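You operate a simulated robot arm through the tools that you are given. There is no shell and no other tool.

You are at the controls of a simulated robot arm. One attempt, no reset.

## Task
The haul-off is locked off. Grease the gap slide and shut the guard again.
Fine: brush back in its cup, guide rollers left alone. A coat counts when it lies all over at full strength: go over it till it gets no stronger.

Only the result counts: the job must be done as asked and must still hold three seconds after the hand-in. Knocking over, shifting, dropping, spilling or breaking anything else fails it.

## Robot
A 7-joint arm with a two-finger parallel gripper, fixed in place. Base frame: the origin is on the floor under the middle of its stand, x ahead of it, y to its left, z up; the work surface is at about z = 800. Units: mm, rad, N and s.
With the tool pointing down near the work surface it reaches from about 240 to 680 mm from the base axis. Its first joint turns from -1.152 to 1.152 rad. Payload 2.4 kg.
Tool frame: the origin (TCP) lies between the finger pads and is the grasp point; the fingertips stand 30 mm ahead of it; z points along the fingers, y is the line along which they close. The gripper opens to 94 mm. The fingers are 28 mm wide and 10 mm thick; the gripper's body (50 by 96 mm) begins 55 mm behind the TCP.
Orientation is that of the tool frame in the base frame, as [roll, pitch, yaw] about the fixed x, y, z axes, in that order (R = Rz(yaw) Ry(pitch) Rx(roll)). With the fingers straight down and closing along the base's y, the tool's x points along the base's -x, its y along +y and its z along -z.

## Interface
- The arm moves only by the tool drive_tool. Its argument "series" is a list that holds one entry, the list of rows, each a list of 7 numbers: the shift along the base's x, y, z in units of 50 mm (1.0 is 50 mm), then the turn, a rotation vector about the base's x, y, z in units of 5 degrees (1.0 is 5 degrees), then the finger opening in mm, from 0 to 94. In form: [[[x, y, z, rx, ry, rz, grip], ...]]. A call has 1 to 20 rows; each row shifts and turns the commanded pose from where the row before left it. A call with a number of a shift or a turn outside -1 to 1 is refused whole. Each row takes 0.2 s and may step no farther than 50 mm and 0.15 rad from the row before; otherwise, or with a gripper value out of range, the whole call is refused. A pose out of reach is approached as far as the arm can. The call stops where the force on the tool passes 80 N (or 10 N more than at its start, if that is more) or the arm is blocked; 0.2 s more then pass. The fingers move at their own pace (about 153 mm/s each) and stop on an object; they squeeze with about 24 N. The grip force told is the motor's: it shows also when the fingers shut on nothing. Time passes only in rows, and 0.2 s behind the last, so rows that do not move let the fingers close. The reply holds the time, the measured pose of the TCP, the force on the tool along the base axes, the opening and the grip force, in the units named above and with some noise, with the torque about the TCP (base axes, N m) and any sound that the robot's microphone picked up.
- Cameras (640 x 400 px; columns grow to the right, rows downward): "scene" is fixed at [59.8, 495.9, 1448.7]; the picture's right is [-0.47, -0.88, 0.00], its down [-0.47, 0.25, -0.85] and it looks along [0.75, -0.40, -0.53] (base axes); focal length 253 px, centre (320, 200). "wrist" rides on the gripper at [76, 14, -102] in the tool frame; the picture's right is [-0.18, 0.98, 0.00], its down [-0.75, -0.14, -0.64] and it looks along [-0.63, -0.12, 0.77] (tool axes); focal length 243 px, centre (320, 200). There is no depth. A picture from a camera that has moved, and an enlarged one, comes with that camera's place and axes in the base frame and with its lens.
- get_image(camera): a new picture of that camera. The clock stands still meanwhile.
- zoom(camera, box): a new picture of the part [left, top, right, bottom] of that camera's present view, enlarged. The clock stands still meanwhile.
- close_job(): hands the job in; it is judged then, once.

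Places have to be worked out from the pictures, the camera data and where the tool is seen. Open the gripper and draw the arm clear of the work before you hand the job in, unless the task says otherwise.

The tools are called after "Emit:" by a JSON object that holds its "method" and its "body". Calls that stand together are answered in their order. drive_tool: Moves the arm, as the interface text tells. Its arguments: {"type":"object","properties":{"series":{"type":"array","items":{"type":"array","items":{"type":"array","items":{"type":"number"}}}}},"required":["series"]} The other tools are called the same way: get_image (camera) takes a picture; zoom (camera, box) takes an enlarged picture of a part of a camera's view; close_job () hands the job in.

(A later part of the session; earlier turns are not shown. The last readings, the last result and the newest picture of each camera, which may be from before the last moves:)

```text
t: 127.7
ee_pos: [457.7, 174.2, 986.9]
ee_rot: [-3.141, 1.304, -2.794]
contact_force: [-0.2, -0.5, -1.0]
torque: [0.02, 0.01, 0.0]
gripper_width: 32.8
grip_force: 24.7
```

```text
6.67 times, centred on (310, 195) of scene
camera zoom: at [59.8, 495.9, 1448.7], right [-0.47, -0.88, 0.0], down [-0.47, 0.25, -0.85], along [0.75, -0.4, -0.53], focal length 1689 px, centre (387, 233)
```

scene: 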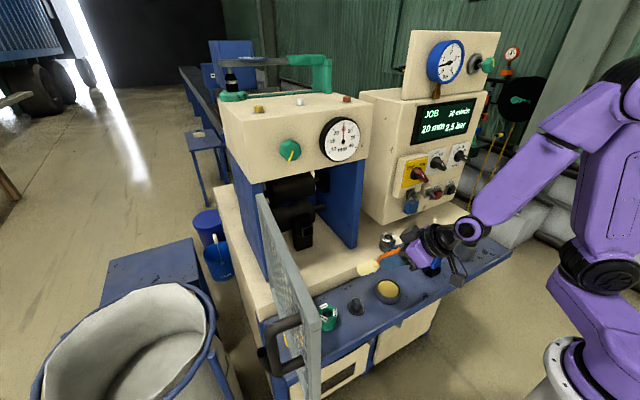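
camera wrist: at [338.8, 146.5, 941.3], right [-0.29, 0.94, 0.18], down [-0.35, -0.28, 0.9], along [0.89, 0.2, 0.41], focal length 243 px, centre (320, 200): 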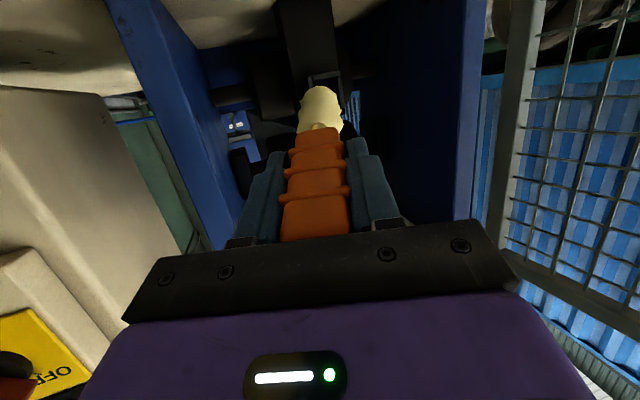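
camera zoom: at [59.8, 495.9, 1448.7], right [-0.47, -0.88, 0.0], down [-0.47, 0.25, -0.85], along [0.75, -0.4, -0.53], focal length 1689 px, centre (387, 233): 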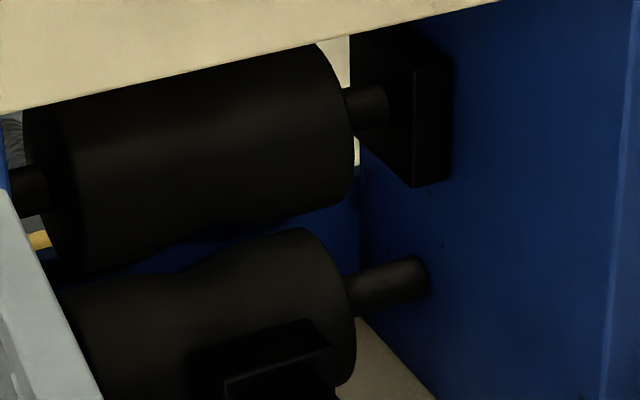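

Nothing else looks like a slide. I try the pocket again, squarely this time: brush axis nearly along +x (azimuth ≈2°, elevation ≈−8°), centred on (240,938).

Emit:
{"method": "drive_tool", "body": {"series": [[[0.159, 0.308, -0.141, 0.07, -0.36, -0.9, 0], [0.159, 0.308, -0.141, 0.07, -0.36, -0.9, 0], [0.159, 0.308, -0.141, 0.07, -0.36, -0.9, 0], [0.159, 0.308, -0.141, 0.07, -0.36, -0.9, 0], [0, 0, 0, 0, 0, 0, 0]]]}}

Emit:
{"method": "zoom", "body": {"camera": "scene", "box": [285, 195, 365, 255]}}

Emit:
{"method": "get_image", "body": {"camera": "wrist"}}

```text
t: 128.9
ee_pos: [490.0, 236.7, 957.6]
ee_rot: [-3.141, 1.432, -3.109]
contact_force: [0.7, 0.3, -0.4]
torque: [0.0, -0.03, -0.02]
gripper_width: 32.2
grip_force: 23.9
```

```text
6.67 times, centred on (325, 225) of scene
camera zoom: at [59.8, 495.9, 1448.7], right [-0.47, -0.88, 0.0], down [-0.47, 0.25, -0.85], along [0.75, -0.4, -0.53], focal length 1689 px, centre (287, 33)
```

zoom: 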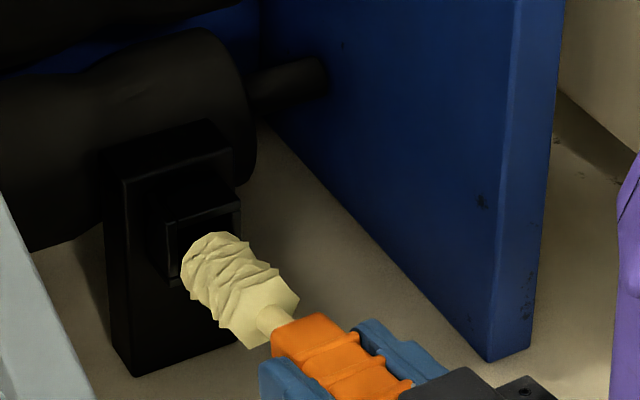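

```text
taken
camera wrist: at [375.3, 246.5, 898.1], right [-0.01, 0.98, 0.18], down [-0.53, -0.16, 0.83], along [0.85, -0.09, 0.52], focal length 243 px, centre (320, 200)
```

wrist: 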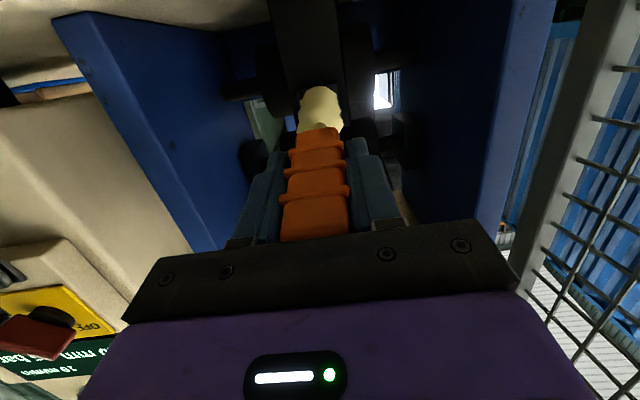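

The tip is at (616,241,940), squarely in front of the pocket. I push in slowly in 5 mm steps.

Emit:
{"method": "drive_tool", "body": {"series": [[[0.12, 0, -0.01, 0, 0, 0, 0], [0.12, 0, -0.01, 0, 0, 0, 0], [0.1, 0, -0.01, 0, 0, 0, 0], [0.1, 0, 0, 0, 0, 0, 0], [0.1, 0, 0, 0, 0, 0, 0], [0, 0, 0, 0, 0, 0, 0]]]}}

Emit:
{"method": "zoom", "body": {"camera": "scene", "box": [285, 200, 345, 250]}}

```text
t: 130.1
ee_pos: [507.1, 239.6, 958.3]
ee_rot: [-3.046, 1.427, -3.004]
contact_force: [-37.6, -7.3, 10.0]
torque: [-0.22, -0.25, -0.95]
gripper_width: 32.9
grip_force: 23.8
stopped in row 6: the force on the tool passed its limit at 89 N (the readings are from after the stop); the commanded pose is now the measured one
```

```text
8.00 times, centred on (315, 225) of scene
camera zoom: at [58.6, 495.6, 1448.9], right [-0.47, -0.88, 0.0], down [-0.47, 0.25, -0.85], along [0.75, -0.4, -0.53], focal length 2027 px, centre (360, 0)
```

zoom: 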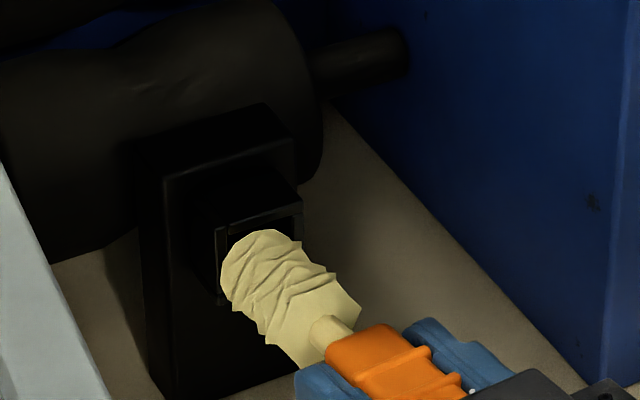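

The force limit tripped with the tip right at the frame: the head doesn't fit into the pocket, so this can't be the place for a brush. I back off and inspect the frame and the brush's seat in the grip.

Emit:
{"method": "drive_tool", "body": {"series": [[[-0.3, 0, 0, 0, 0, 0, 0], [-0.5, 0, 0.1, 0, 0, 0, 0], [-0.6, -0.1, 0.2, 0, 0, 0, 0], [-0.6, -0.1, 0.3, 0, 0, 0, 0], [0, 0, 0, 0, 0, 0, 0]]]}}

Emit:
{"method": "zoom", "body": {"camera": "scene", "box": [285, 200, 345, 250]}}

Emit:
{"method": "zoom", "body": {"camera": "wrist", "box": [240, 0, 400, 240]}}

Emit:
{"method": "zoom", "body": {"camera": "scene", "box": [290, 190, 420, 290]}}

```text
t: 131.3
ee_pos: [410.0, 228.9, 986.5]
ee_rot: [-3.08, 1.425, -3.039]
contact_force: [0.1, -0.1, -0.8]
torque: [-0.01, 0.02, 0.0]
gripper_width: 32.6
grip_force: 24.2
```

```text
8.00 times, centred on (315, 225) of scene
camera zoom: at [59.7, 495.9, 1448.7], right [-0.47, -0.88, 0.0], down [-0.47, 0.25, -0.85], along [0.75, -0.4, -0.53], focal length 2027 px, centre (360, 0)
```

zoom: 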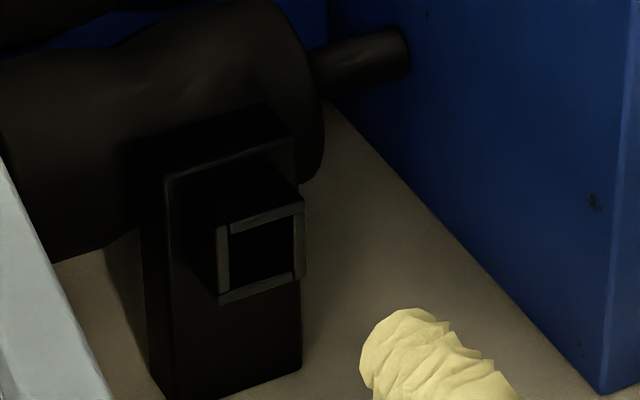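

```text
1.67 times, centred on (320, 120) of wrist
camera zoom: at [295.8, 237.3, 926.6], right [-0.01, 0.98, 0.17], down [-0.52, -0.16, 0.84], along [0.85, -0.08, 0.52], focal length 404 px, centre (320, 333)
```

zoom: 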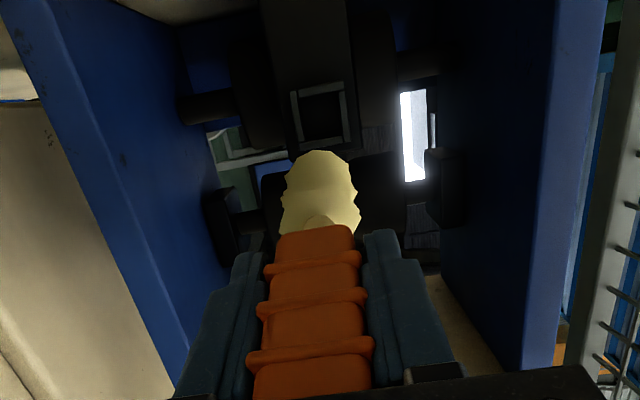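

```text
4.00 times, centred on (355, 240) of scene
camera zoom: at [59.7, 495.9, 1448.7], right [-0.47, -0.88, 0.0], down [-0.47, 0.25, -0.85], along [0.75, -0.4, -0.53], focal length 1014 px, centre (180, 40)
```

zoom: 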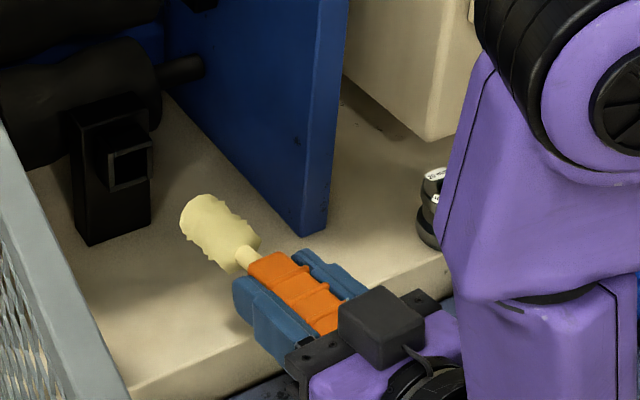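

The frame shows no grease. From this angle the inside of the frame can be seen better; I zoom into it.

Emit:
{"method": "zoom", "body": {"camera": "wrist", "box": [300, 40, 345, 95]}}

Emit:
{"method": "zoom", "body": {"camera": "scene", "box": [300, 226, 314, 238]}}

Emit:
{"method": "zoom", "body": {"camera": "wrist", "box": [220, 60, 300, 140]}}

```text
7.27 times, centred on (322, 68) of wrist
camera zoom: at [295.8, 237.3, 926.6], right [-0.01, 0.98, 0.17], down [-0.52, -0.16, 0.84], along [0.85, -0.08, 0.52], focal length 1764 px, centre (302, 1164)
```

zoom: 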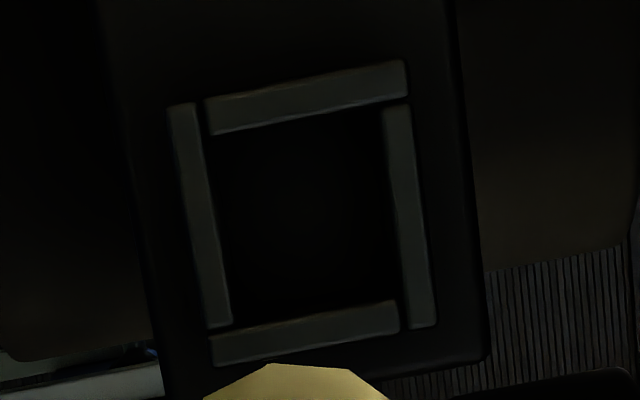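

```text
16.00 times, centred on (307, 232) of scene
camera zoom: at [59.7, 495.9, 1448.7], right [-0.47, -0.88, 0.0], down [-0.47, 0.25, -0.85], along [0.75, -0.4, -0.53], focal length 4054 px, centre (528, -312)
```

zoom: 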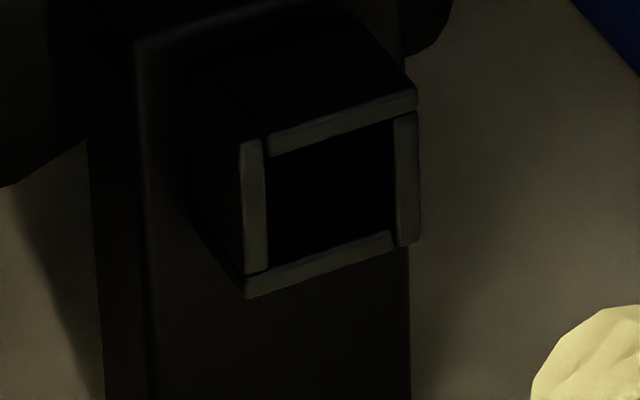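

```text
5.00 times, centred on (260, 100) of wrist
camera zoom: at [295.8, 237.3, 926.6], right [-0.01, 0.98, 0.17], down [-0.52, -0.16, 0.84], along [0.85, -0.08, 0.52], focal length 1213 px, centre (620, 700)
```

zoom: 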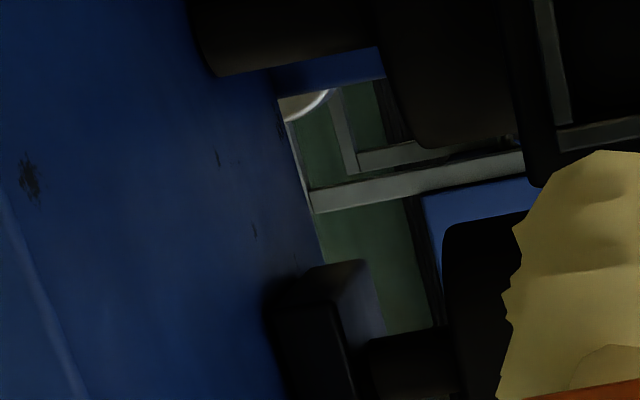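

The frame really is a recess that the head doesn't enter squarely. I check that nothing on the shelf was disturbed, and look at the whole scene again.

Emit:
{"method": "get_image", "body": {"camera": "scene"}}

Emit:
{"method": "zoom", "body": {"camera": "scene", "box": [270, 270, 420, 370]}}

Emit:
{"method": "zoom", "body": {"camera": "scene", "box": [225, 45, 340, 115]}}

```text
taken
```

scene: 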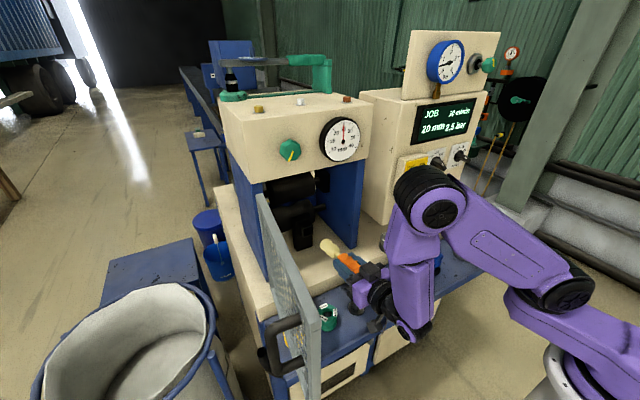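

```text
4.00 times, centred on (345, 320) of scene
camera zoom: at [59.7, 495.9, 1448.7], right [-0.47, -0.88, 0.0], down [-0.47, 0.25, -0.85], along [0.75, -0.4, -0.53], focal length 1014 px, centre (220, -280)
```

zoom: 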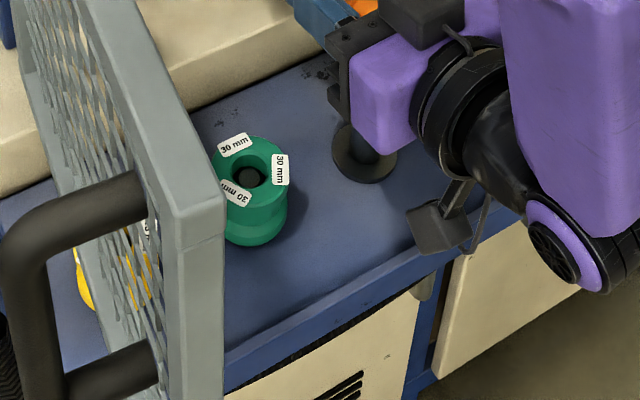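

```text
5.57 times, centred on (282, 80) of scene
camera zoom: at [59.7, 495.9, 1448.7], right [-0.47, -0.88, 0.0], down [-0.47, 0.25, -0.85], along [0.75, -0.4, -0.53], focal length 1410 px, centre (529, 868)
```

zoom: 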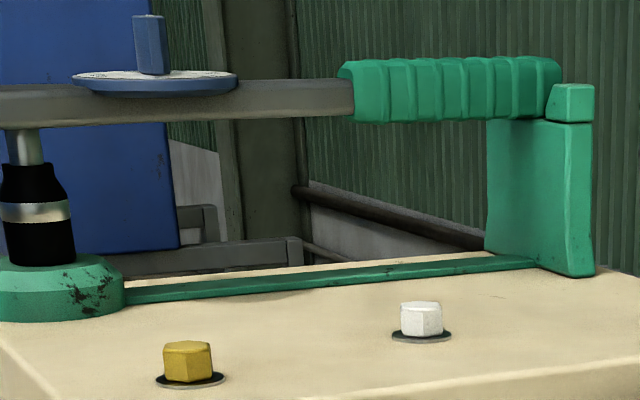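

The items on the shelf are undisturbed. Re-triangulating with the level views puts the frame mouth at about (622,239,945), so my square attempt was ~6 mm low and hit the lip; also the brush slid back ~10 mm in the grip (tip now ≈116 mm ahead). I retry centred, gently.

Emit:
{"method": "drive_tool", "body": {"series": [[[0.57, 0.037, -0.16, 0, 0, 0, 0], [0.57, 0.037, -0.16, 0, 0, 0, 0], [0.57, 0.037, -0.16, 0, 0, 0, 0], [0.08, 0, 0, 0, 0, 0, 0], [0.08, 0, 0, 0, 0, 0, 0], [0.08, 0, 0, 0, 0, 0, 0], [0.08, 0, 0, 0, 0, 0, 0], [0, 0, 0, 0, 0, 0, 0]]]}}

Emit:
{"method": "zoom", "body": {"camera": "scene", "box": [285, 200, 345, 250]}}

Emit:
{"method": "zoom", "body": {"camera": "wrist", "box": [270, 30, 370, 150]}}

```text
t: 133.1
ee_pos: [512.9, 233.5, 963.0]
ee_rot: [-3.077, 1.426, -3.035]
contact_force: [-0.3, 0.1, -0.8]
torque: [0.01, 0.01, 0.04]
gripper_width: 32.6
grip_force: 24.2
```

```text
8.00 times, centred on (315, 225) of scene
camera zoom: at [59.8, 495.9, 1448.7], right [-0.47, -0.88, 0.0], down [-0.47, 0.25, -0.85], along [0.75, -0.4, -0.53], focal length 2027 px, centre (360, 0)
```

zoom: 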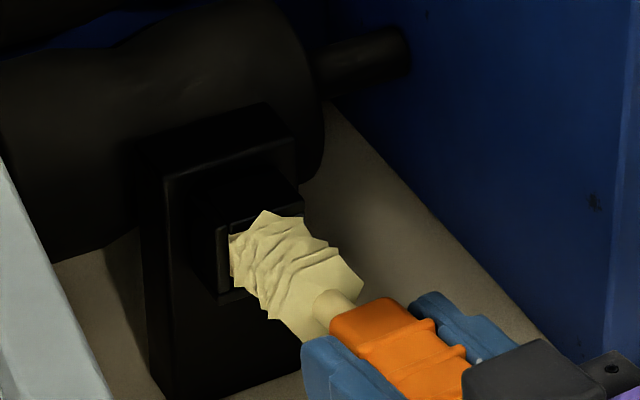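

```text
3.33 times, centred on (320, 90) of wrist
camera zoom: at [397.9, 242.6, 903.8], right [-0.02, 0.98, 0.17], down [-0.52, -0.16, 0.84], along [0.85, -0.08, 0.51], focal length 809 px, centre (320, 567)
```

zoom: 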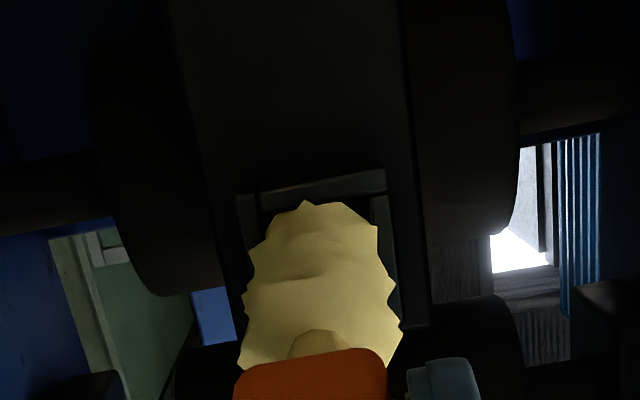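

Centred now: the head slides into the pocket without force. I go on in 3 mm steps until it meets the back face.

Emit:
{"method": "drive_tool", "body": {"series": [[[0.07, 0, 0, 0, 0, 0, 0], [0.07, 0, 0, 0, 0, 0, 0], [0.07, 0, 0, 0, 0, 0, 0], [0, 0, 0, 0, 0, 0, 0]]]}}

Emit:
{"method": "drive_tool", "body": {"series": [[[0.06, 0, 0, 0, 0, 0, 0], [0.06, 0, 0, 0, 0, 0, 0], [0, 0, 0, 0, 0, 0, 0]]]}}

```text
t: 134.1
ee_pos: [522.9, 233.6, 963.0]
ee_rot: [-3.071, 1.424, -3.029]
contact_force: [-0.8, 0.2, -3.1]
torque: [-0.02, 0.32, 0.02]
gripper_width: 33.0
grip_force: 24.2
```

```text
t: 134.9
ee_pos: [528.3, 234.8, 961.9]
ee_rot: [-3.071, 1.425, -3.029]
contact_force: [-4.3, 0.0, -8.0]
torque: [-0.06, 0.66, -0.08]
gripper_width: 32.7
grip_force: 24.8
```

Slight contact with the upper inner wall (−8 N in z). I lower 2 mm and continue inward.

Emit:
{"method": "drive_tool", "body": {"series": [[[0, 0, -0.04, 0, 0, 0, 0], [0.06, 0, -0.01, 0, 0, 0, 0], [0.06, 0, -0.01, 0, 0, 0, 0], [0, 0, 0, 0, 0, 0, 0]]]}}

Emit:
{"method": "zoom", "body": {"camera": "scene", "box": [285, 200, 345, 250]}}

```text
t: 135.9
ee_pos: [530.4, 236.7, 960.9]
ee_rot: [-3.057, 1.424, -3.01]
contact_force: [-52.9, -4.8, 9.2]
torque: [-0.11, -0.72, -0.69]
gripper_width: 32.9
grip_force: 23.8
```

```text
8.00 times, centred on (315, 225) of scene
camera zoom: at [58.1, 495.6, 1448.9], right [-0.47, -0.88, 0.0], down [-0.47, 0.25, -0.85], along [0.75, -0.4, -0.53], focal length 2027 px, centre (360, 0)
```

zoom: 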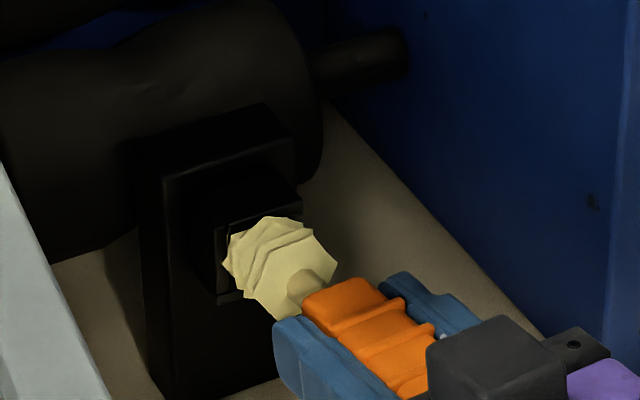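

The head has met the back face (−53 N, tip x≈645), so it does fit the pocket. I ease off a little, work it slightly side to side and up-down, then withdraw and look.

Emit:
{"method": "drive_tool", "body": {"series": [[[-0.08, 0, 0, 0, 0, 0, 0], [0, 0.03, 0, 0, 0, 0, 0], [0, -0.06, 0, 0, 0, 0, 0], [0, 0.03, 0.03, 0, 0, 0, 0], [0, 0, -0.05, 0, 0, 0, 0], [0, 0, 0.02, 0, 0, 0, 0]]]}}

Emit:
{"method": "drive_tool", "body": {"series": [[[-0.2, 0, 0.01, 0, 0, 0, 0], [-0.3, 0, 0.02, 0, 0, 0, 0], [-0.5, 0, 0.04, 0, 0, 0, 0], [-0.6, -0.02, 0.1, 0, 0, 0, 0], [-0.6, -0.02, 0.2, 0, 0, 0, 0], [0, 0, 0, 0, 0, 0, 0]]]}}

Emit:
{"method": "zoom", "body": {"camera": "scene", "box": [285, 200, 345, 250]}}

Emit:
{"method": "zoom", "body": {"camera": "wrist", "box": [270, 10, 370, 150]}}

```text
t: 137.3
ee_pos: [530.8, 233.3, 960.9]
ee_rot: [-3.077, 1.428, -3.04]
contact_force: [-10.3, -1.8, 1.1]
torque: [-0.03, -0.17, -0.2]
gripper_width: 32.8
grip_force: 23.4
```

```text
t: 138.7
ee_pos: [420.0, 233.2, 980.4]
ee_rot: [-3.08, 1.425, -3.039]
contact_force: [-0.2, 0.5, -1.4]
torque: [-0.02, 0.03, 0.03]
gripper_width: 32.7
grip_force: 24.1
```

```text
8.00 times, centred on (315, 225) of scene
camera zoom: at [59.7, 495.9, 1448.7], right [-0.47, -0.88, 0.0], down [-0.47, 0.25, -0.85], along [0.75, -0.4, -0.53], focal length 2027 px, centre (360, 0)
```

zoom: 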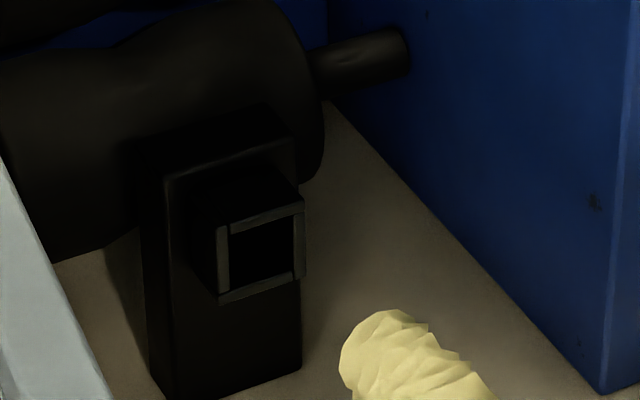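

```text
2.86 times, centred on (320, 80) of wrist
camera zoom: at [305.1, 240.4, 919.4], right [-0.01, 0.98, 0.17], down [-0.52, -0.16, 0.84], along [0.85, -0.08, 0.51], focal length 693 px, centre (320, 543)
```

zoom: 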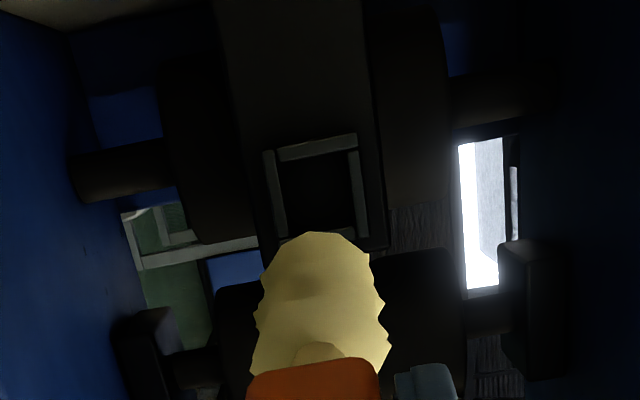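

Still no trace of grease in the pocket, although the head reached its back face. So the slide must be elsewhere. I look again at the areas I haven't examined: the left outer side, the back, and the disc seen beside the right wall.

Emit:
{"method": "zoom", "body": {"camera": "scene", "box": [200, 150, 290, 260]}}

Emit:
{"method": "get_image", "body": {"camera": "wrist"}}

Emit:
{"method": "zoom", "body": {"camera": "scene", "box": [160, 40, 260, 160]}}

```text
3.64 times, centred on (245, 205) of scene
camera zoom: at [59.7, 495.9, 1448.7], right [-0.47, -0.88, 0.0], down [-0.47, 0.25, -0.85], along [0.75, -0.4, -0.53], focal length 922 px, centre (593, 182)
```

zoom: 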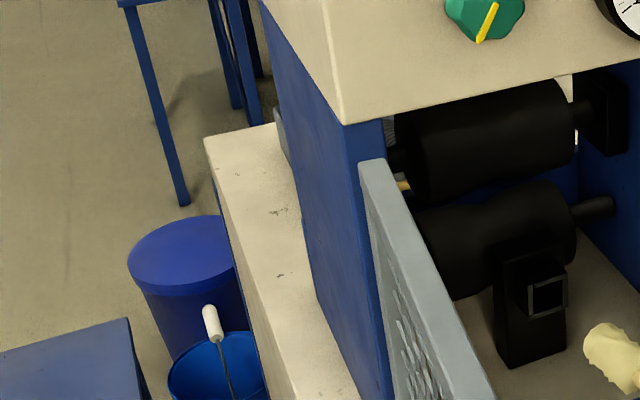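

```text
taken
camera wrist: at [305.1, 240.4, 919.4], right [-0.01, 0.98, 0.17], down [-0.52, -0.16, 0.84], along [0.85, -0.08, 0.51], focal length 243 px, centre (320, 200)
```

wrist: 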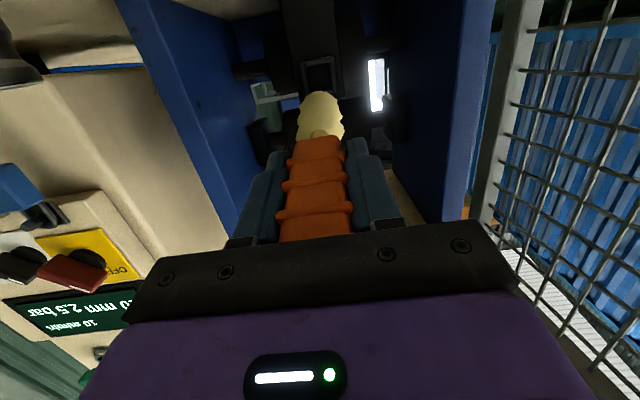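

```text
3.33 times, centred on (210, 100) of scene
camera zoom: at [59.7, 495.9, 1448.7], right [-0.47, -0.88, 0.0], down [-0.47, 0.25, -0.85], along [0.75, -0.4, -0.53], focal length 845 px, centre (687, 533)
```

zoom: 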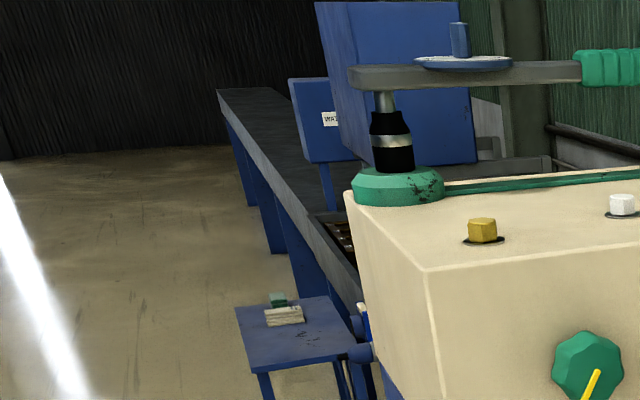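

I test other parts of that post. First its front face below the pocket: brush at about −25° elevation, approaching (643,240,890).

Emit:
{"method": "drive_tool", "body": {"series": [[[0.45, 0.012, -0.182, -0.03, 0.85, 0, 0], [0.45, 0.012, -0.182, -0.03, 0.85, 0, 0], [0.45, 0.012, -0.182, -0.03, 0.85, 0, 0], [0.45, 0.012, -0.182, -0.03, 0.85, 0, 0], [0.15, 0, -0.02, 0, 0, 0, 0], [0.15, 0, -0.02, 0, 0, 0, 0], [0.1, 0, 0, 0, 0, 0, 0], [0, 0, 0, 0, 0, 0, 0]]]}}

Emit:
{"method": "zoom", "body": {"camera": "scene", "box": [285, 205, 345, 255]}}

```text
t: 140.5
ee_pos: [530.1, 235.7, 940.6]
ee_rot: [-3.127, 1.13, -3.082]
contact_force: [-0.6, 0.5, -0.4]
torque: [0.02, 0.04, -0.04]
gripper_width: 32.6
grip_force: 23.6
```

```text
8.00 times, centred on (315, 230) of scene
camera zoom: at [59.8, 495.9, 1448.7], right [-0.47, -0.88, 0.0], down [-0.47, 0.25, -0.85], along [0.75, -0.4, -0.53], focal length 2027 px, centre (360, -40)
```

zoom: 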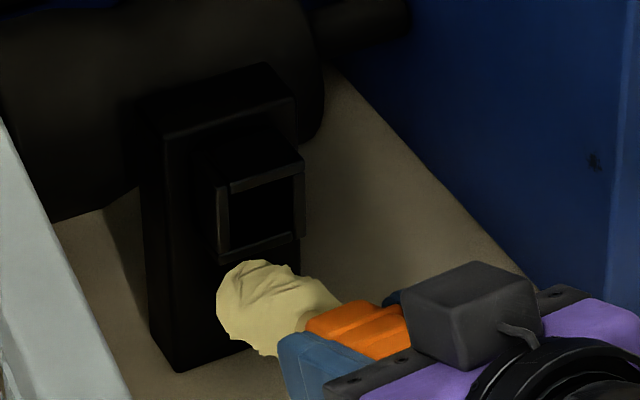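

It is just short of the face. I press on lightly and stroke sideways, then back off to look.

Emit:
{"method": "drive_tool", "body": {"series": [[[0.1, 0, 0, 0, 0, 0, 0], [0.1, 0, 0, 0, 0, 0, 0], [0.06, 0, 0, 0, 0, 0, 0], [0, 0.15, 0, 0, 0, 0, 0], [0, -0.3, 0, 0, 0, 0, 0], [0, 0.15, 0, 0, 0, 0, 0]]]}}

Emit:
{"method": "drive_tool", "body": {"series": [[[-0.4, 0, 0.05, 0, 0, 0, 0], [-0.6, 0, 0.1, 0, 0, 0, 0], [-0.6, 0, 0.2, 0, 0, 0, 0], [0, 0, 0, 0, 0, 0, 0]]]}}

Emit:
{"method": "zoom", "body": {"camera": "scene", "box": [285, 205, 345, 255]}}

Emit:
{"method": "zoom", "body": {"camera": "wrist", "box": [220, 0, 420, 180]}}

```text
t: 141.9
ee_pos: [540.3, 237.2, 939.8]
ee_rot: [-3.121, 1.128, -3.072]
contact_force: [-44.5, 4.2, 13.7]
torque: [0.23, 0.65, 0.6]
gripper_width: 33.0
grip_force: 23.5
```

```text
t: 142.9
ee_pos: [462.6, 234.8, 959.4]
ee_rot: [-3.126, 1.129, -3.084]
contact_force: [-1.3, -0.7, -0.1]
torque: [0.0, 0.02, 0.02]
gripper_width: 32.4
grip_force: 23.4
```

```text
8.00 times, centred on (315, 230) of scene
camera zoom: at [59.8, 495.9, 1448.7], right [-0.47, -0.88, 0.0], down [-0.47, 0.25, -0.85], along [0.75, -0.4, -0.53], focal length 2027 px, centre (360, -40)
```

zoom: 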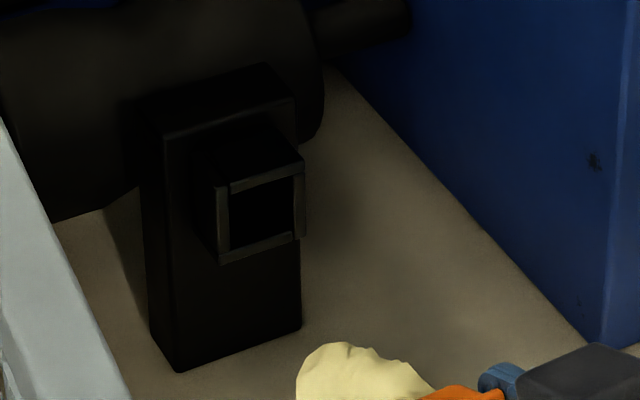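

```text
2.22 times, centred on (320, 90) of wrist
camera zoom: at [334.7, 243.1, 934.1], right [0.04, 0.99, 0.16], down [-0.25, -0.15, 0.96], along [0.97, -0.07, 0.24], focal length 539 px, centre (320, 444)
```

zoom: 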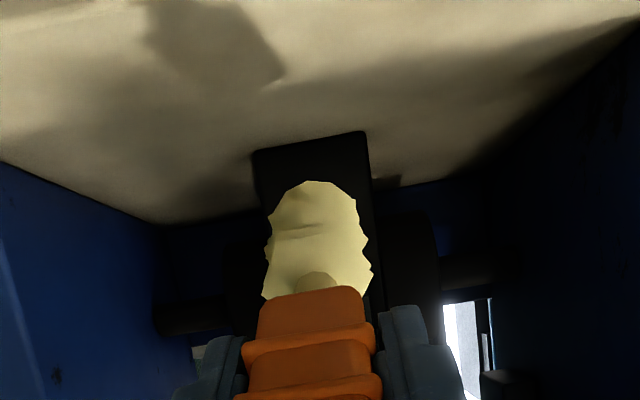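

No colour on the post either, so it isn't the slide. The next candidate is the bearing block of the upper (gap) roller on the right wall, front face near (711,122,1044). I raise the brush and turn it toward that side.

Emit:
{"method": "drive_tool", "body": {"series": [[[0.13, -0.03, 0.34, -0.05, -0.57, -0.9, 0], [0.13, -0.03, 0.34, -0.08, -0.56, -0.9, 0], [0.13, -0.03, 0.34, -0.1, -0.56, -0.9, 0], [0.13, -0.03, 0.34, -0.14, -0.55, -0.9, 0], [0.13, -0.03, 0.34, -0.18, -0.54, -0.9, 0], [0.13, -0.03, 0.34, -0.22, -0.52, -0.9, 0], [0, 0, 0, 0, 0, 0, 0]]]}}

Emit:
{"method": "get_image", "body": {"camera": "wrist"}}

Emit:
{"method": "zoom", "body": {"camera": "scene", "box": [270, 160, 390, 260]}}

```text
t: 144.5
ee_pos: [501.6, 227.2, 1061.2]
ee_rot: [-3.016, 1.425, 2.832]
contact_force: [0.4, -0.6, -0.8]
torque: [0.0, 0.03, 0.0]
gripper_width: 32.5
grip_force: 24.3
```

```text
taken
camera wrist: at [403.5, 285.5, 999.8], right [0.44, 0.88, 0.16], down [-0.53, 0.11, 0.84], along [0.73, -0.45, 0.52], focal length 243 px, centre (320, 200)
```

wrist: 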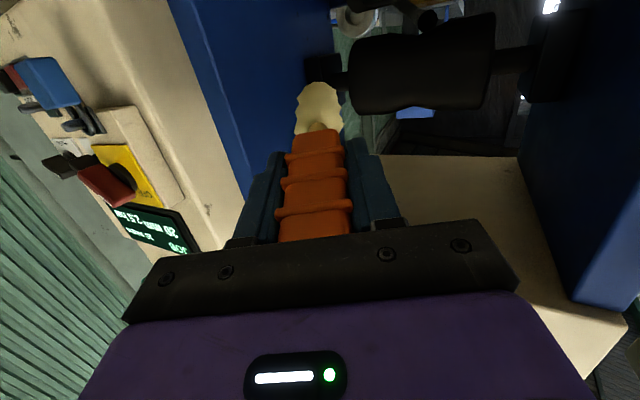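

```text
4.00 times, centred on (330, 210) of scene
camera zoom: at [59.8, 495.9, 1448.7], right [-0.47, -0.88, 0.0], down [-0.47, 0.25, -0.85], along [0.75, -0.4, -0.53], focal length 1014 px, centre (280, 160)
```

zoom: 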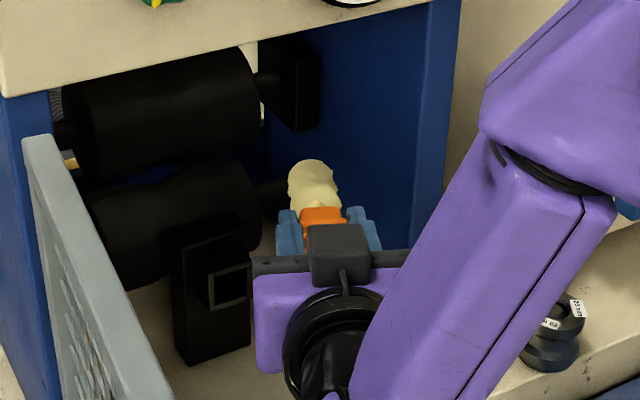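

The brush points at the right block. I zoom in around it before touching.

Emit:
{"method": "zoom", "body": {"camera": "wrist", "box": [200, 10, 360, 130]}}

Emit:
{"method": "zoom", "body": {"camera": "wrist", "box": [480, 0, 640, 160]}}

```text
3.33 times, centred on (280, 70) of wrist
camera zoom: at [403.5, 285.5, 999.8], right [0.44, 0.88, 0.16], down [-0.53, 0.11, 0.84], along [0.73, -0.45, 0.52], focal length 809 px, centre (453, 633)
```

zoom: 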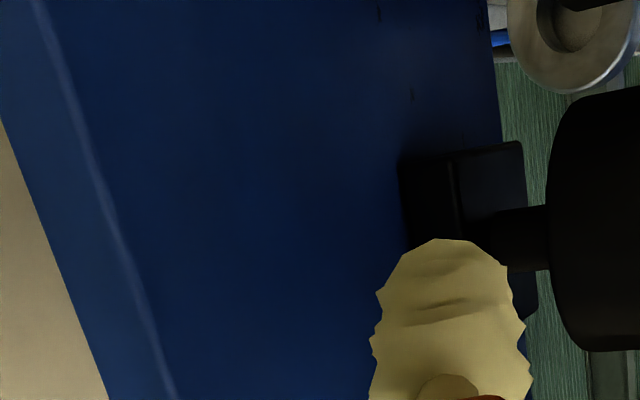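

```text
2.50 times, centred on (560, 80) of wrist
camera zoom: at [403.5, 285.5, 999.8], right [0.44, 0.88, 0.16], down [-0.53, 0.11, 0.84], along [0.73, -0.45, 0.52], focal length 606 px, centre (-280, 500)
```

zoom: 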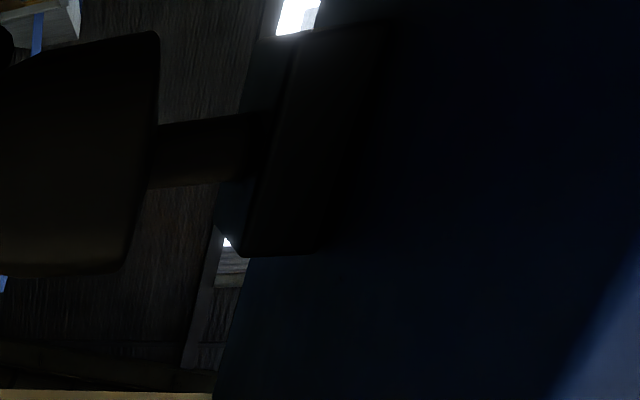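

I advance toward the block's front face, stopping just short, then touch it lightly.

Emit:
{"method": "drive_tool", "body": {"series": [[[0.307, -0.16, 0, 0, 0, 0, 0], [0.307, -0.16, 0, 0, 0, 0, 0], [0.307, -0.16, 0, 0, 0, 0, 0], [0.307, -0.16, 0, 0, 0, 0, 0], [0.307, -0.16, 0, 0, 0, 0, 0], [0.25, -0.12, 0, 0, 0, 0, 0], [0, 0, 0, 0, 0, 0, 0]]]}}

Emit:
{"method": "zoom", "body": {"camera": "scene", "box": [300, 160, 380, 220]}}

Emit:
{"method": "zoom", "body": {"camera": "wrist", "box": [220, 0, 420, 150]}}

```text
t: 146.1
ee_pos: [591.1, 180.3, 1060.3]
ee_rot: [-3.021, 1.428, 2.83]
contact_force: [-0.2, -0.6, -0.4]
torque: [-0.02, 0.03, 0.04]
gripper_width: 32.7
grip_force: 24.1
```

```text
6.67 times, centred on (340, 190) of scene
camera zoom: at [59.8, 495.9, 1448.7], right [-0.47, -0.88, 0.0], down [-0.47, 0.25, -0.85], along [0.75, -0.4, -0.53], focal length 1689 px, centre (187, 267)
```

zoom: 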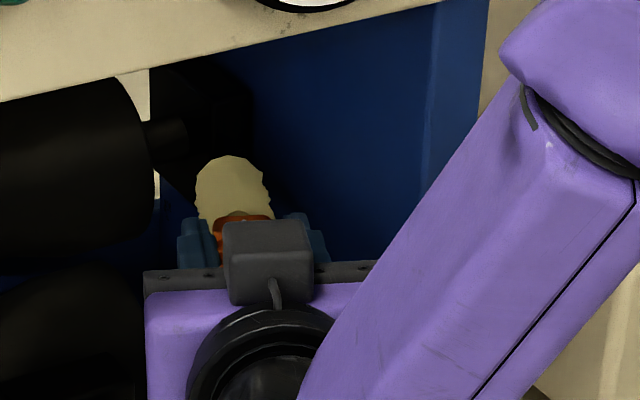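

```text
2.67 times, centred on (320, 75) of wrist
camera zoom: at [493.5, 238.7, 1000.0], right [0.44, 0.88, 0.16], down [-0.53, 0.11, 0.84], along [0.73, -0.45, 0.52], focal length 647 px, centre (320, 533)
```

zoom: 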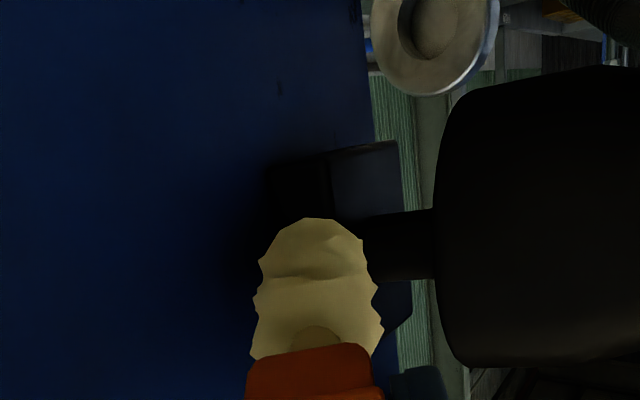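

The tip is ~15 mm in front of the block. I touch it and make a short vertical stroke.

Emit:
{"method": "drive_tool", "body": {"series": [[[0.15, -0.07, 0, 0, 0, 0, 0], [0.12, -0.05, 0, 0, 0, 0, 0], [0.06, 0, 0, 0, 0, 0, 0], [0, 0, 0, 0, 0, 0, 0]]]}}

Emit:
{"method": "drive_tool", "body": {"series": [[[0, 0, 0.2, 0, 0, 0, 0], [0, 0, 0.2, 0, 0, 0, 0], [0, 0, -0.3, 0, 0, 0, 0], [0, 0, -0.3, 0, 0, 0, 0], [0, 0, 0.2, 0, 0, 0, 0]]]}}

Emit:
{"method": "zoom", "body": {"camera": "scene", "box": [300, 160, 380, 220]}}

```text
t: 147.1
ee_pos: [605.9, 176.0, 1058.9]
ee_rot: [-3.002, 1.424, 2.853]
contact_force: [-44.5, 8.1, 3.1]
torque: [-0.01, 0.48, -1.11]
gripper_width: 33.2
grip_force: 24.1
```

```text
t: 148.3
ee_pos: [607.5, 173.9, 1057.8]
ee_rot: [-3.009, 1.424, 2.845]
contact_force: [-29.7, 10.9, -2.2]
torque: [0.31, 1.04, -0.21]
gripper_width: 33.1
grip_force: 23.6
```

```text
6.67 times, centred on (340, 190) of scene
camera zoom: at [58.9, 496.2, 1448.6], right [-0.47, -0.88, 0.0], down [-0.47, 0.25, -0.85], along [0.75, -0.4, -0.53], focal length 1689 px, centre (187, 267)
```

zoom: 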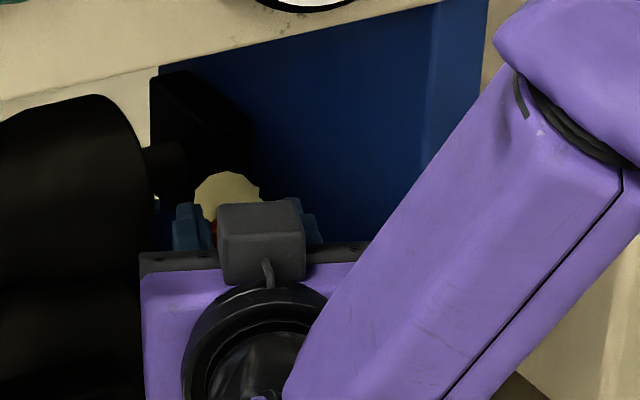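

The upper roller and block look lower than before; my stroke may have moved the slide. I back straight off and check carefully.

Emit:
{"method": "drive_tool", "body": {"series": [[[-0.3, 0.12, 0, 0, 0, 0, 0], [-0.6, 0.27, 0, 0, 0, 0, 0], [-0.7, 0.32, 0, 0, 0, 0, 0], [-0.7, 0.32, 0, 0, 0, 0, 0], [0, 0, 0, 0, 0, 0, 0]]]}}

Emit:
{"method": "zoom", "body": {"camera": "scene", "box": [260, 110, 380, 220]}}

Emit:
{"method": "zoom", "body": {"camera": "scene", "box": [300, 160, 380, 220]}}

```text
t: 149.5
ee_pos: [493.9, 225.6, 1058.8]
ee_rot: [-3.018, 1.425, 2.83]
contact_force: [0.4, -0.2, -0.5]
torque: [0.0, 0.02, 0.03]
gripper_width: 33.0
grip_force: 24.4
```

```text
3.64 times, centred on (320, 165) of scene
camera zoom: at [59.7, 495.9, 1448.7], right [-0.47, -0.88, 0.0], down [-0.47, 0.25, -0.85], along [0.75, -0.4, -0.53], focal length 922 px, centre (320, 327)
```

zoom: 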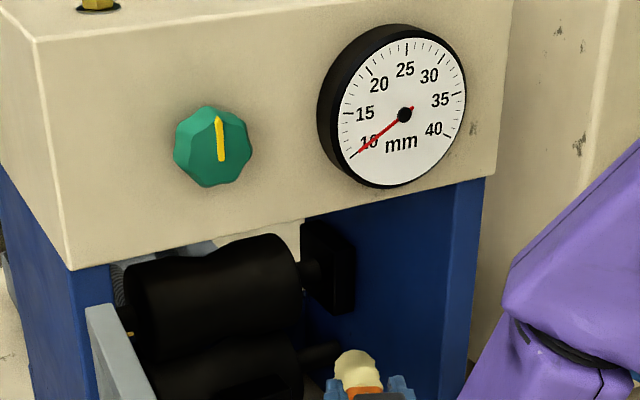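

```text
6.67 times, centred on (340, 190) of scene
camera zoom: at [59.7, 495.9, 1448.7], right [-0.47, -0.88, 0.0], down [-0.47, 0.25, -0.85], along [0.75, -0.4, -0.53], focal length 1689 px, centre (187, 267)
```

zoom: 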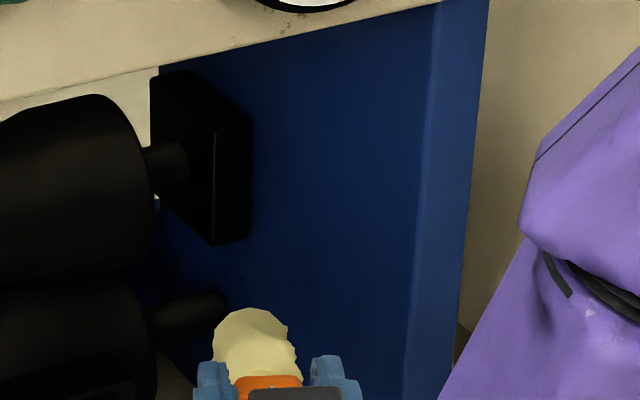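

The gauge now reads 10 mm and the green knob has turned, so that carriage is the gap slide, and I pushed it from 25 to 10; I must put it back. First I look closely for grease on its block.

Emit:
{"method": "zoom", "body": {"camera": "scene", "box": [316, 172, 336, 202]}}

Emit:
{"method": "get_image", "body": {"camera": "wrist"}}

Emit:
{"method": "zoom", "body": {"camera": "wrist", "box": [200, 0, 360, 130]}}

```text
13.33 times, centred on (326, 187) of scene
camera zoom: at [59.7, 495.9, 1448.7], right [-0.47, -0.88, 0.0], down [-0.47, 0.25, -0.85], along [0.75, -0.4, -0.53], focal length 3379 px, centre (240, 373)
```

zoom: 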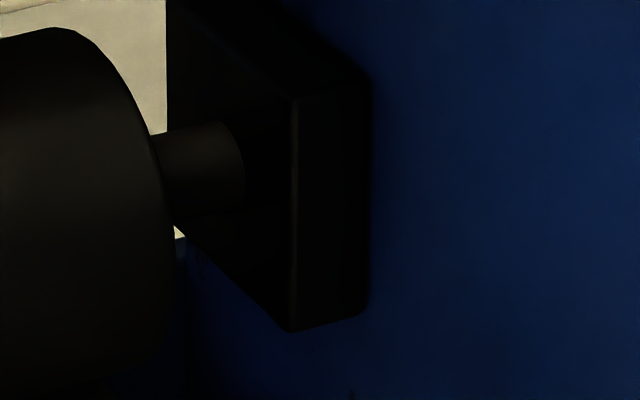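

```text
taken
camera wrist: at [395.9, 283.7, 998.4], right [0.44, 0.88, 0.16], down [-0.53, 0.11, 0.84], along [0.73, -0.45, 0.52], focal length 243 px, centre (320, 200)
```

wrist: 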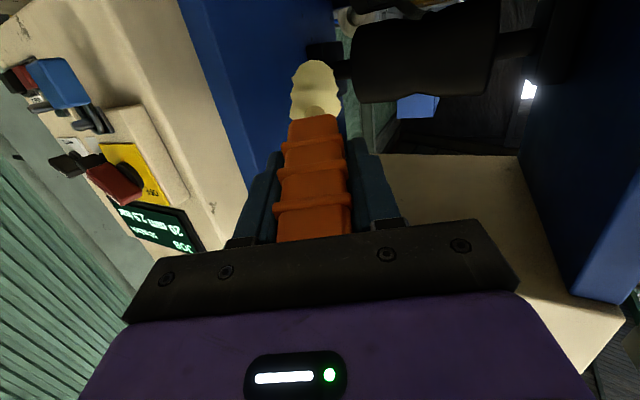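

```text
3.08 times, centred on (280, 65) of wrist
camera zoom: at [395.9, 283.7, 998.4], right [0.44, 0.88, 0.16], down [-0.53, 0.11, 0.84], along [0.73, -0.45, 0.52], focal length 746 px, centre (443, 615)
```

zoom: 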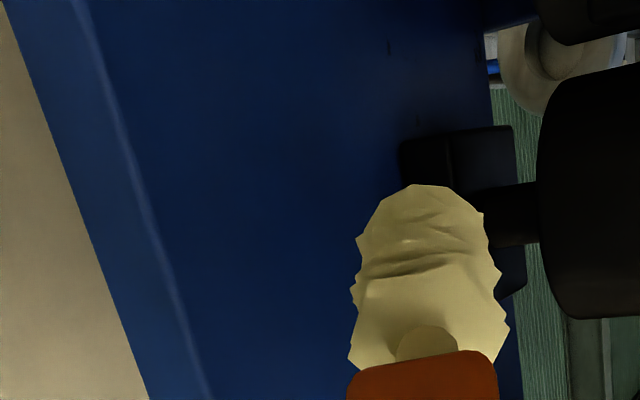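

No grease on the block. But one thing falls into place: the post's flat top (z≈978) lies level with the nip between the rollers, a slide surface leading into the gap. I turn the brush back and test that top face gently from above.

Emit:
{"method": "drive_tool", "body": {"series": [[[0.094, -0.027, 0.0, 0, 0.077, 1, 0], [0.094, -0.027, 0.0, 0, 0.077, 1, 0], [0.094, -0.027, 0.0, 0, 0.077, 1, 0], [0.094, -0.027, 0.0, 0, 0.077, 1, 0], [0.094, -0.027, 0.0, 0, 0.077, 1, 0], [0.094, -0.027, 0.0, 0, 0.077, 1, 0], [0.094, -0.027, 0.0, 0, 0.077, 1, 0], [0, 0, 0, 0, 0, 0, 0]]]}}

Emit:
{"method": "zoom", "body": {"camera": "scene", "box": [280, 190, 360, 250]}}

Emit:
{"method": "get_image", "body": {"camera": "wrist"}}

```text
t: 151.3
ee_pos: [526.5, 215.6, 1060.9]
ee_rot: [-3.021, 1.377, -2.84]
contact_force: [0.4, -0.4, -0.5]
torque: [-0.03, -0.03, 0.0]
gripper_width: 32.9
grip_force: 24.1
```

```text
6.67 times, centred on (320, 220) of scene
camera zoom: at [59.8, 495.8, 1448.7], right [-0.47, -0.88, 0.0], down [-0.47, 0.25, -0.85], along [0.75, -0.4, -0.53], focal length 1689 px, centre (320, 67)
```

zoom: 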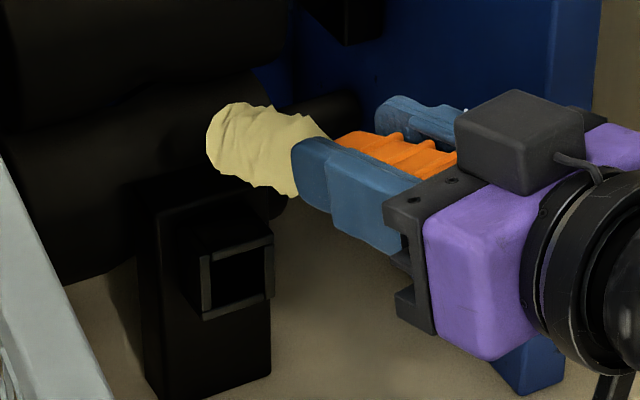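

```text
taken
camera wrist: at [408.5, 206.6, 1005.1], right [-0.14, 0.98, 0.16], down [-0.46, -0.21, 0.87], along [0.88, 0.05, 0.48], focal length 243 px, centre (320, 200)
```

wrist: 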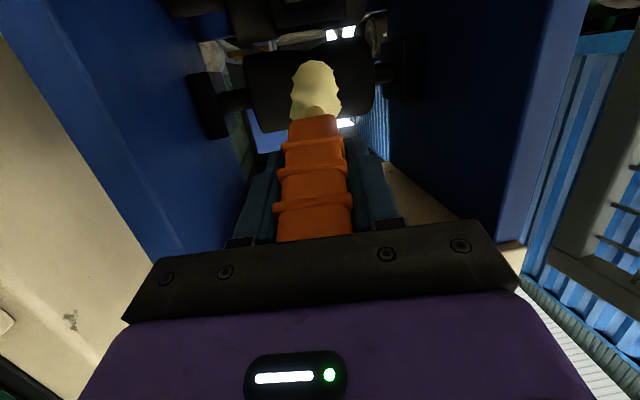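

The head hangs above the post, with its tip (tilted ~14° down in the grip) near (630,234,1015). I move over the post's top and lower until light contact.

Emit:
{"method": "drive_tool", "body": {"series": [[[0.3, 0.06, 0, 0, 0, 0, 0], [0.3, 0.06, -0.1, 0, 0, 0, 0], [0, 0, -0.2, 0, 0, 0, 0], [0, 0, -0.2, 0, 0, 0, 0], [0, 0, -0.1, 0, 0, 0, 0], [0, 0, 0, 0, 0, 0, 0]]]}}

Emit:
{"method": "zoom", "body": {"camera": "scene", "box": [280, 190, 360, 250]}}

```text
t: 152.7
ee_pos: [555.4, 220.2, 1030.4]
ee_rot: [-3.018, 1.378, -2.84]
contact_force: [-0.8, -0.6, 2.4]
torque: [0.02, -0.22, -0.04]
gripper_width: 32.7
grip_force: 24.1
```

```text
6.67 times, centred on (320, 220) of scene
camera zoom: at [59.7, 495.8, 1448.7], right [-0.47, -0.88, 0.0], down [-0.47, 0.25, -0.85], along [0.75, -0.4, -0.53], focal length 1689 px, centre (320, 67)
```

zoom: 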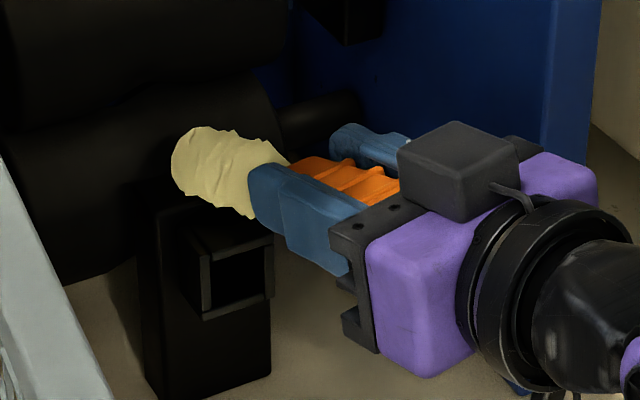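

Light contact on the post's top. I press 2–3 mm, make short strokes in y and x, then lift and look for colour.

Emit:
{"method": "drive_tool", "body": {"series": [[[0, 0, -0.06, 0, 0, 0, 0], [0, 0.2, 0, 0, 0, 0, 0], [0, -0.2, 0, 0, 0, 0, 0], [0, -0.2, 0, 0, 0, 0, 0], [0, 0.2, 0, 0, 0, 0, 0], [-0.12, 0, 0, 0, 0, 0, 0], [0.12, 0, 0, 0, 0, 0, 0]]]}}

Emit:
{"method": "drive_tool", "body": {"series": [[[0, 0, 0.3, 0, 0, 0, 0], [-0.3, -0.3, 0.5, 0, 0, 0, 0], [-0.8, -0.4, 0.1, 0, 0, 0, 0], [-0.8, -0.2, 0, 0, 0, 0, 0], [0, 0, 0, 0, 0, 0, 0]]]}}

Emit:
{"method": "zoom", "body": {"camera": "scene", "box": [280, 190, 360, 250]}}

```text
t: 154.3
ee_pos: [555.1, 220.8, 1027.1]
ee_rot: [-3.019, 1.377, -2.837]
contact_force: [-1.4, 0.7, 2.5]
torque: [0.08, -0.33, 0.1]
gripper_width: 32.7
grip_force: 23.9
```

```text
t: 155.5
ee_pos: [463.0, 172.7, 1070.2]
ee_rot: [-3.01, 1.377, -2.839]
contact_force: [-0.5, -1.3, -1.5]
torque: [0.02, 0.02, 0.02]
gripper_width: 32.7
grip_force: 24.1
```

```text
6.67 times, centred on (320, 220) of scene
camera zoom: at [60.1, 495.6, 1448.7], right [-0.47, -0.88, 0.0], down [-0.47, 0.25, -0.85], along [0.75, -0.4, -0.53], focal length 1689 px, centre (320, 67)
```

zoom: 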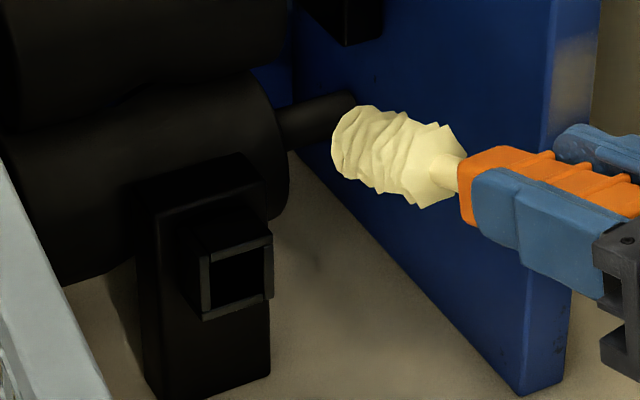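

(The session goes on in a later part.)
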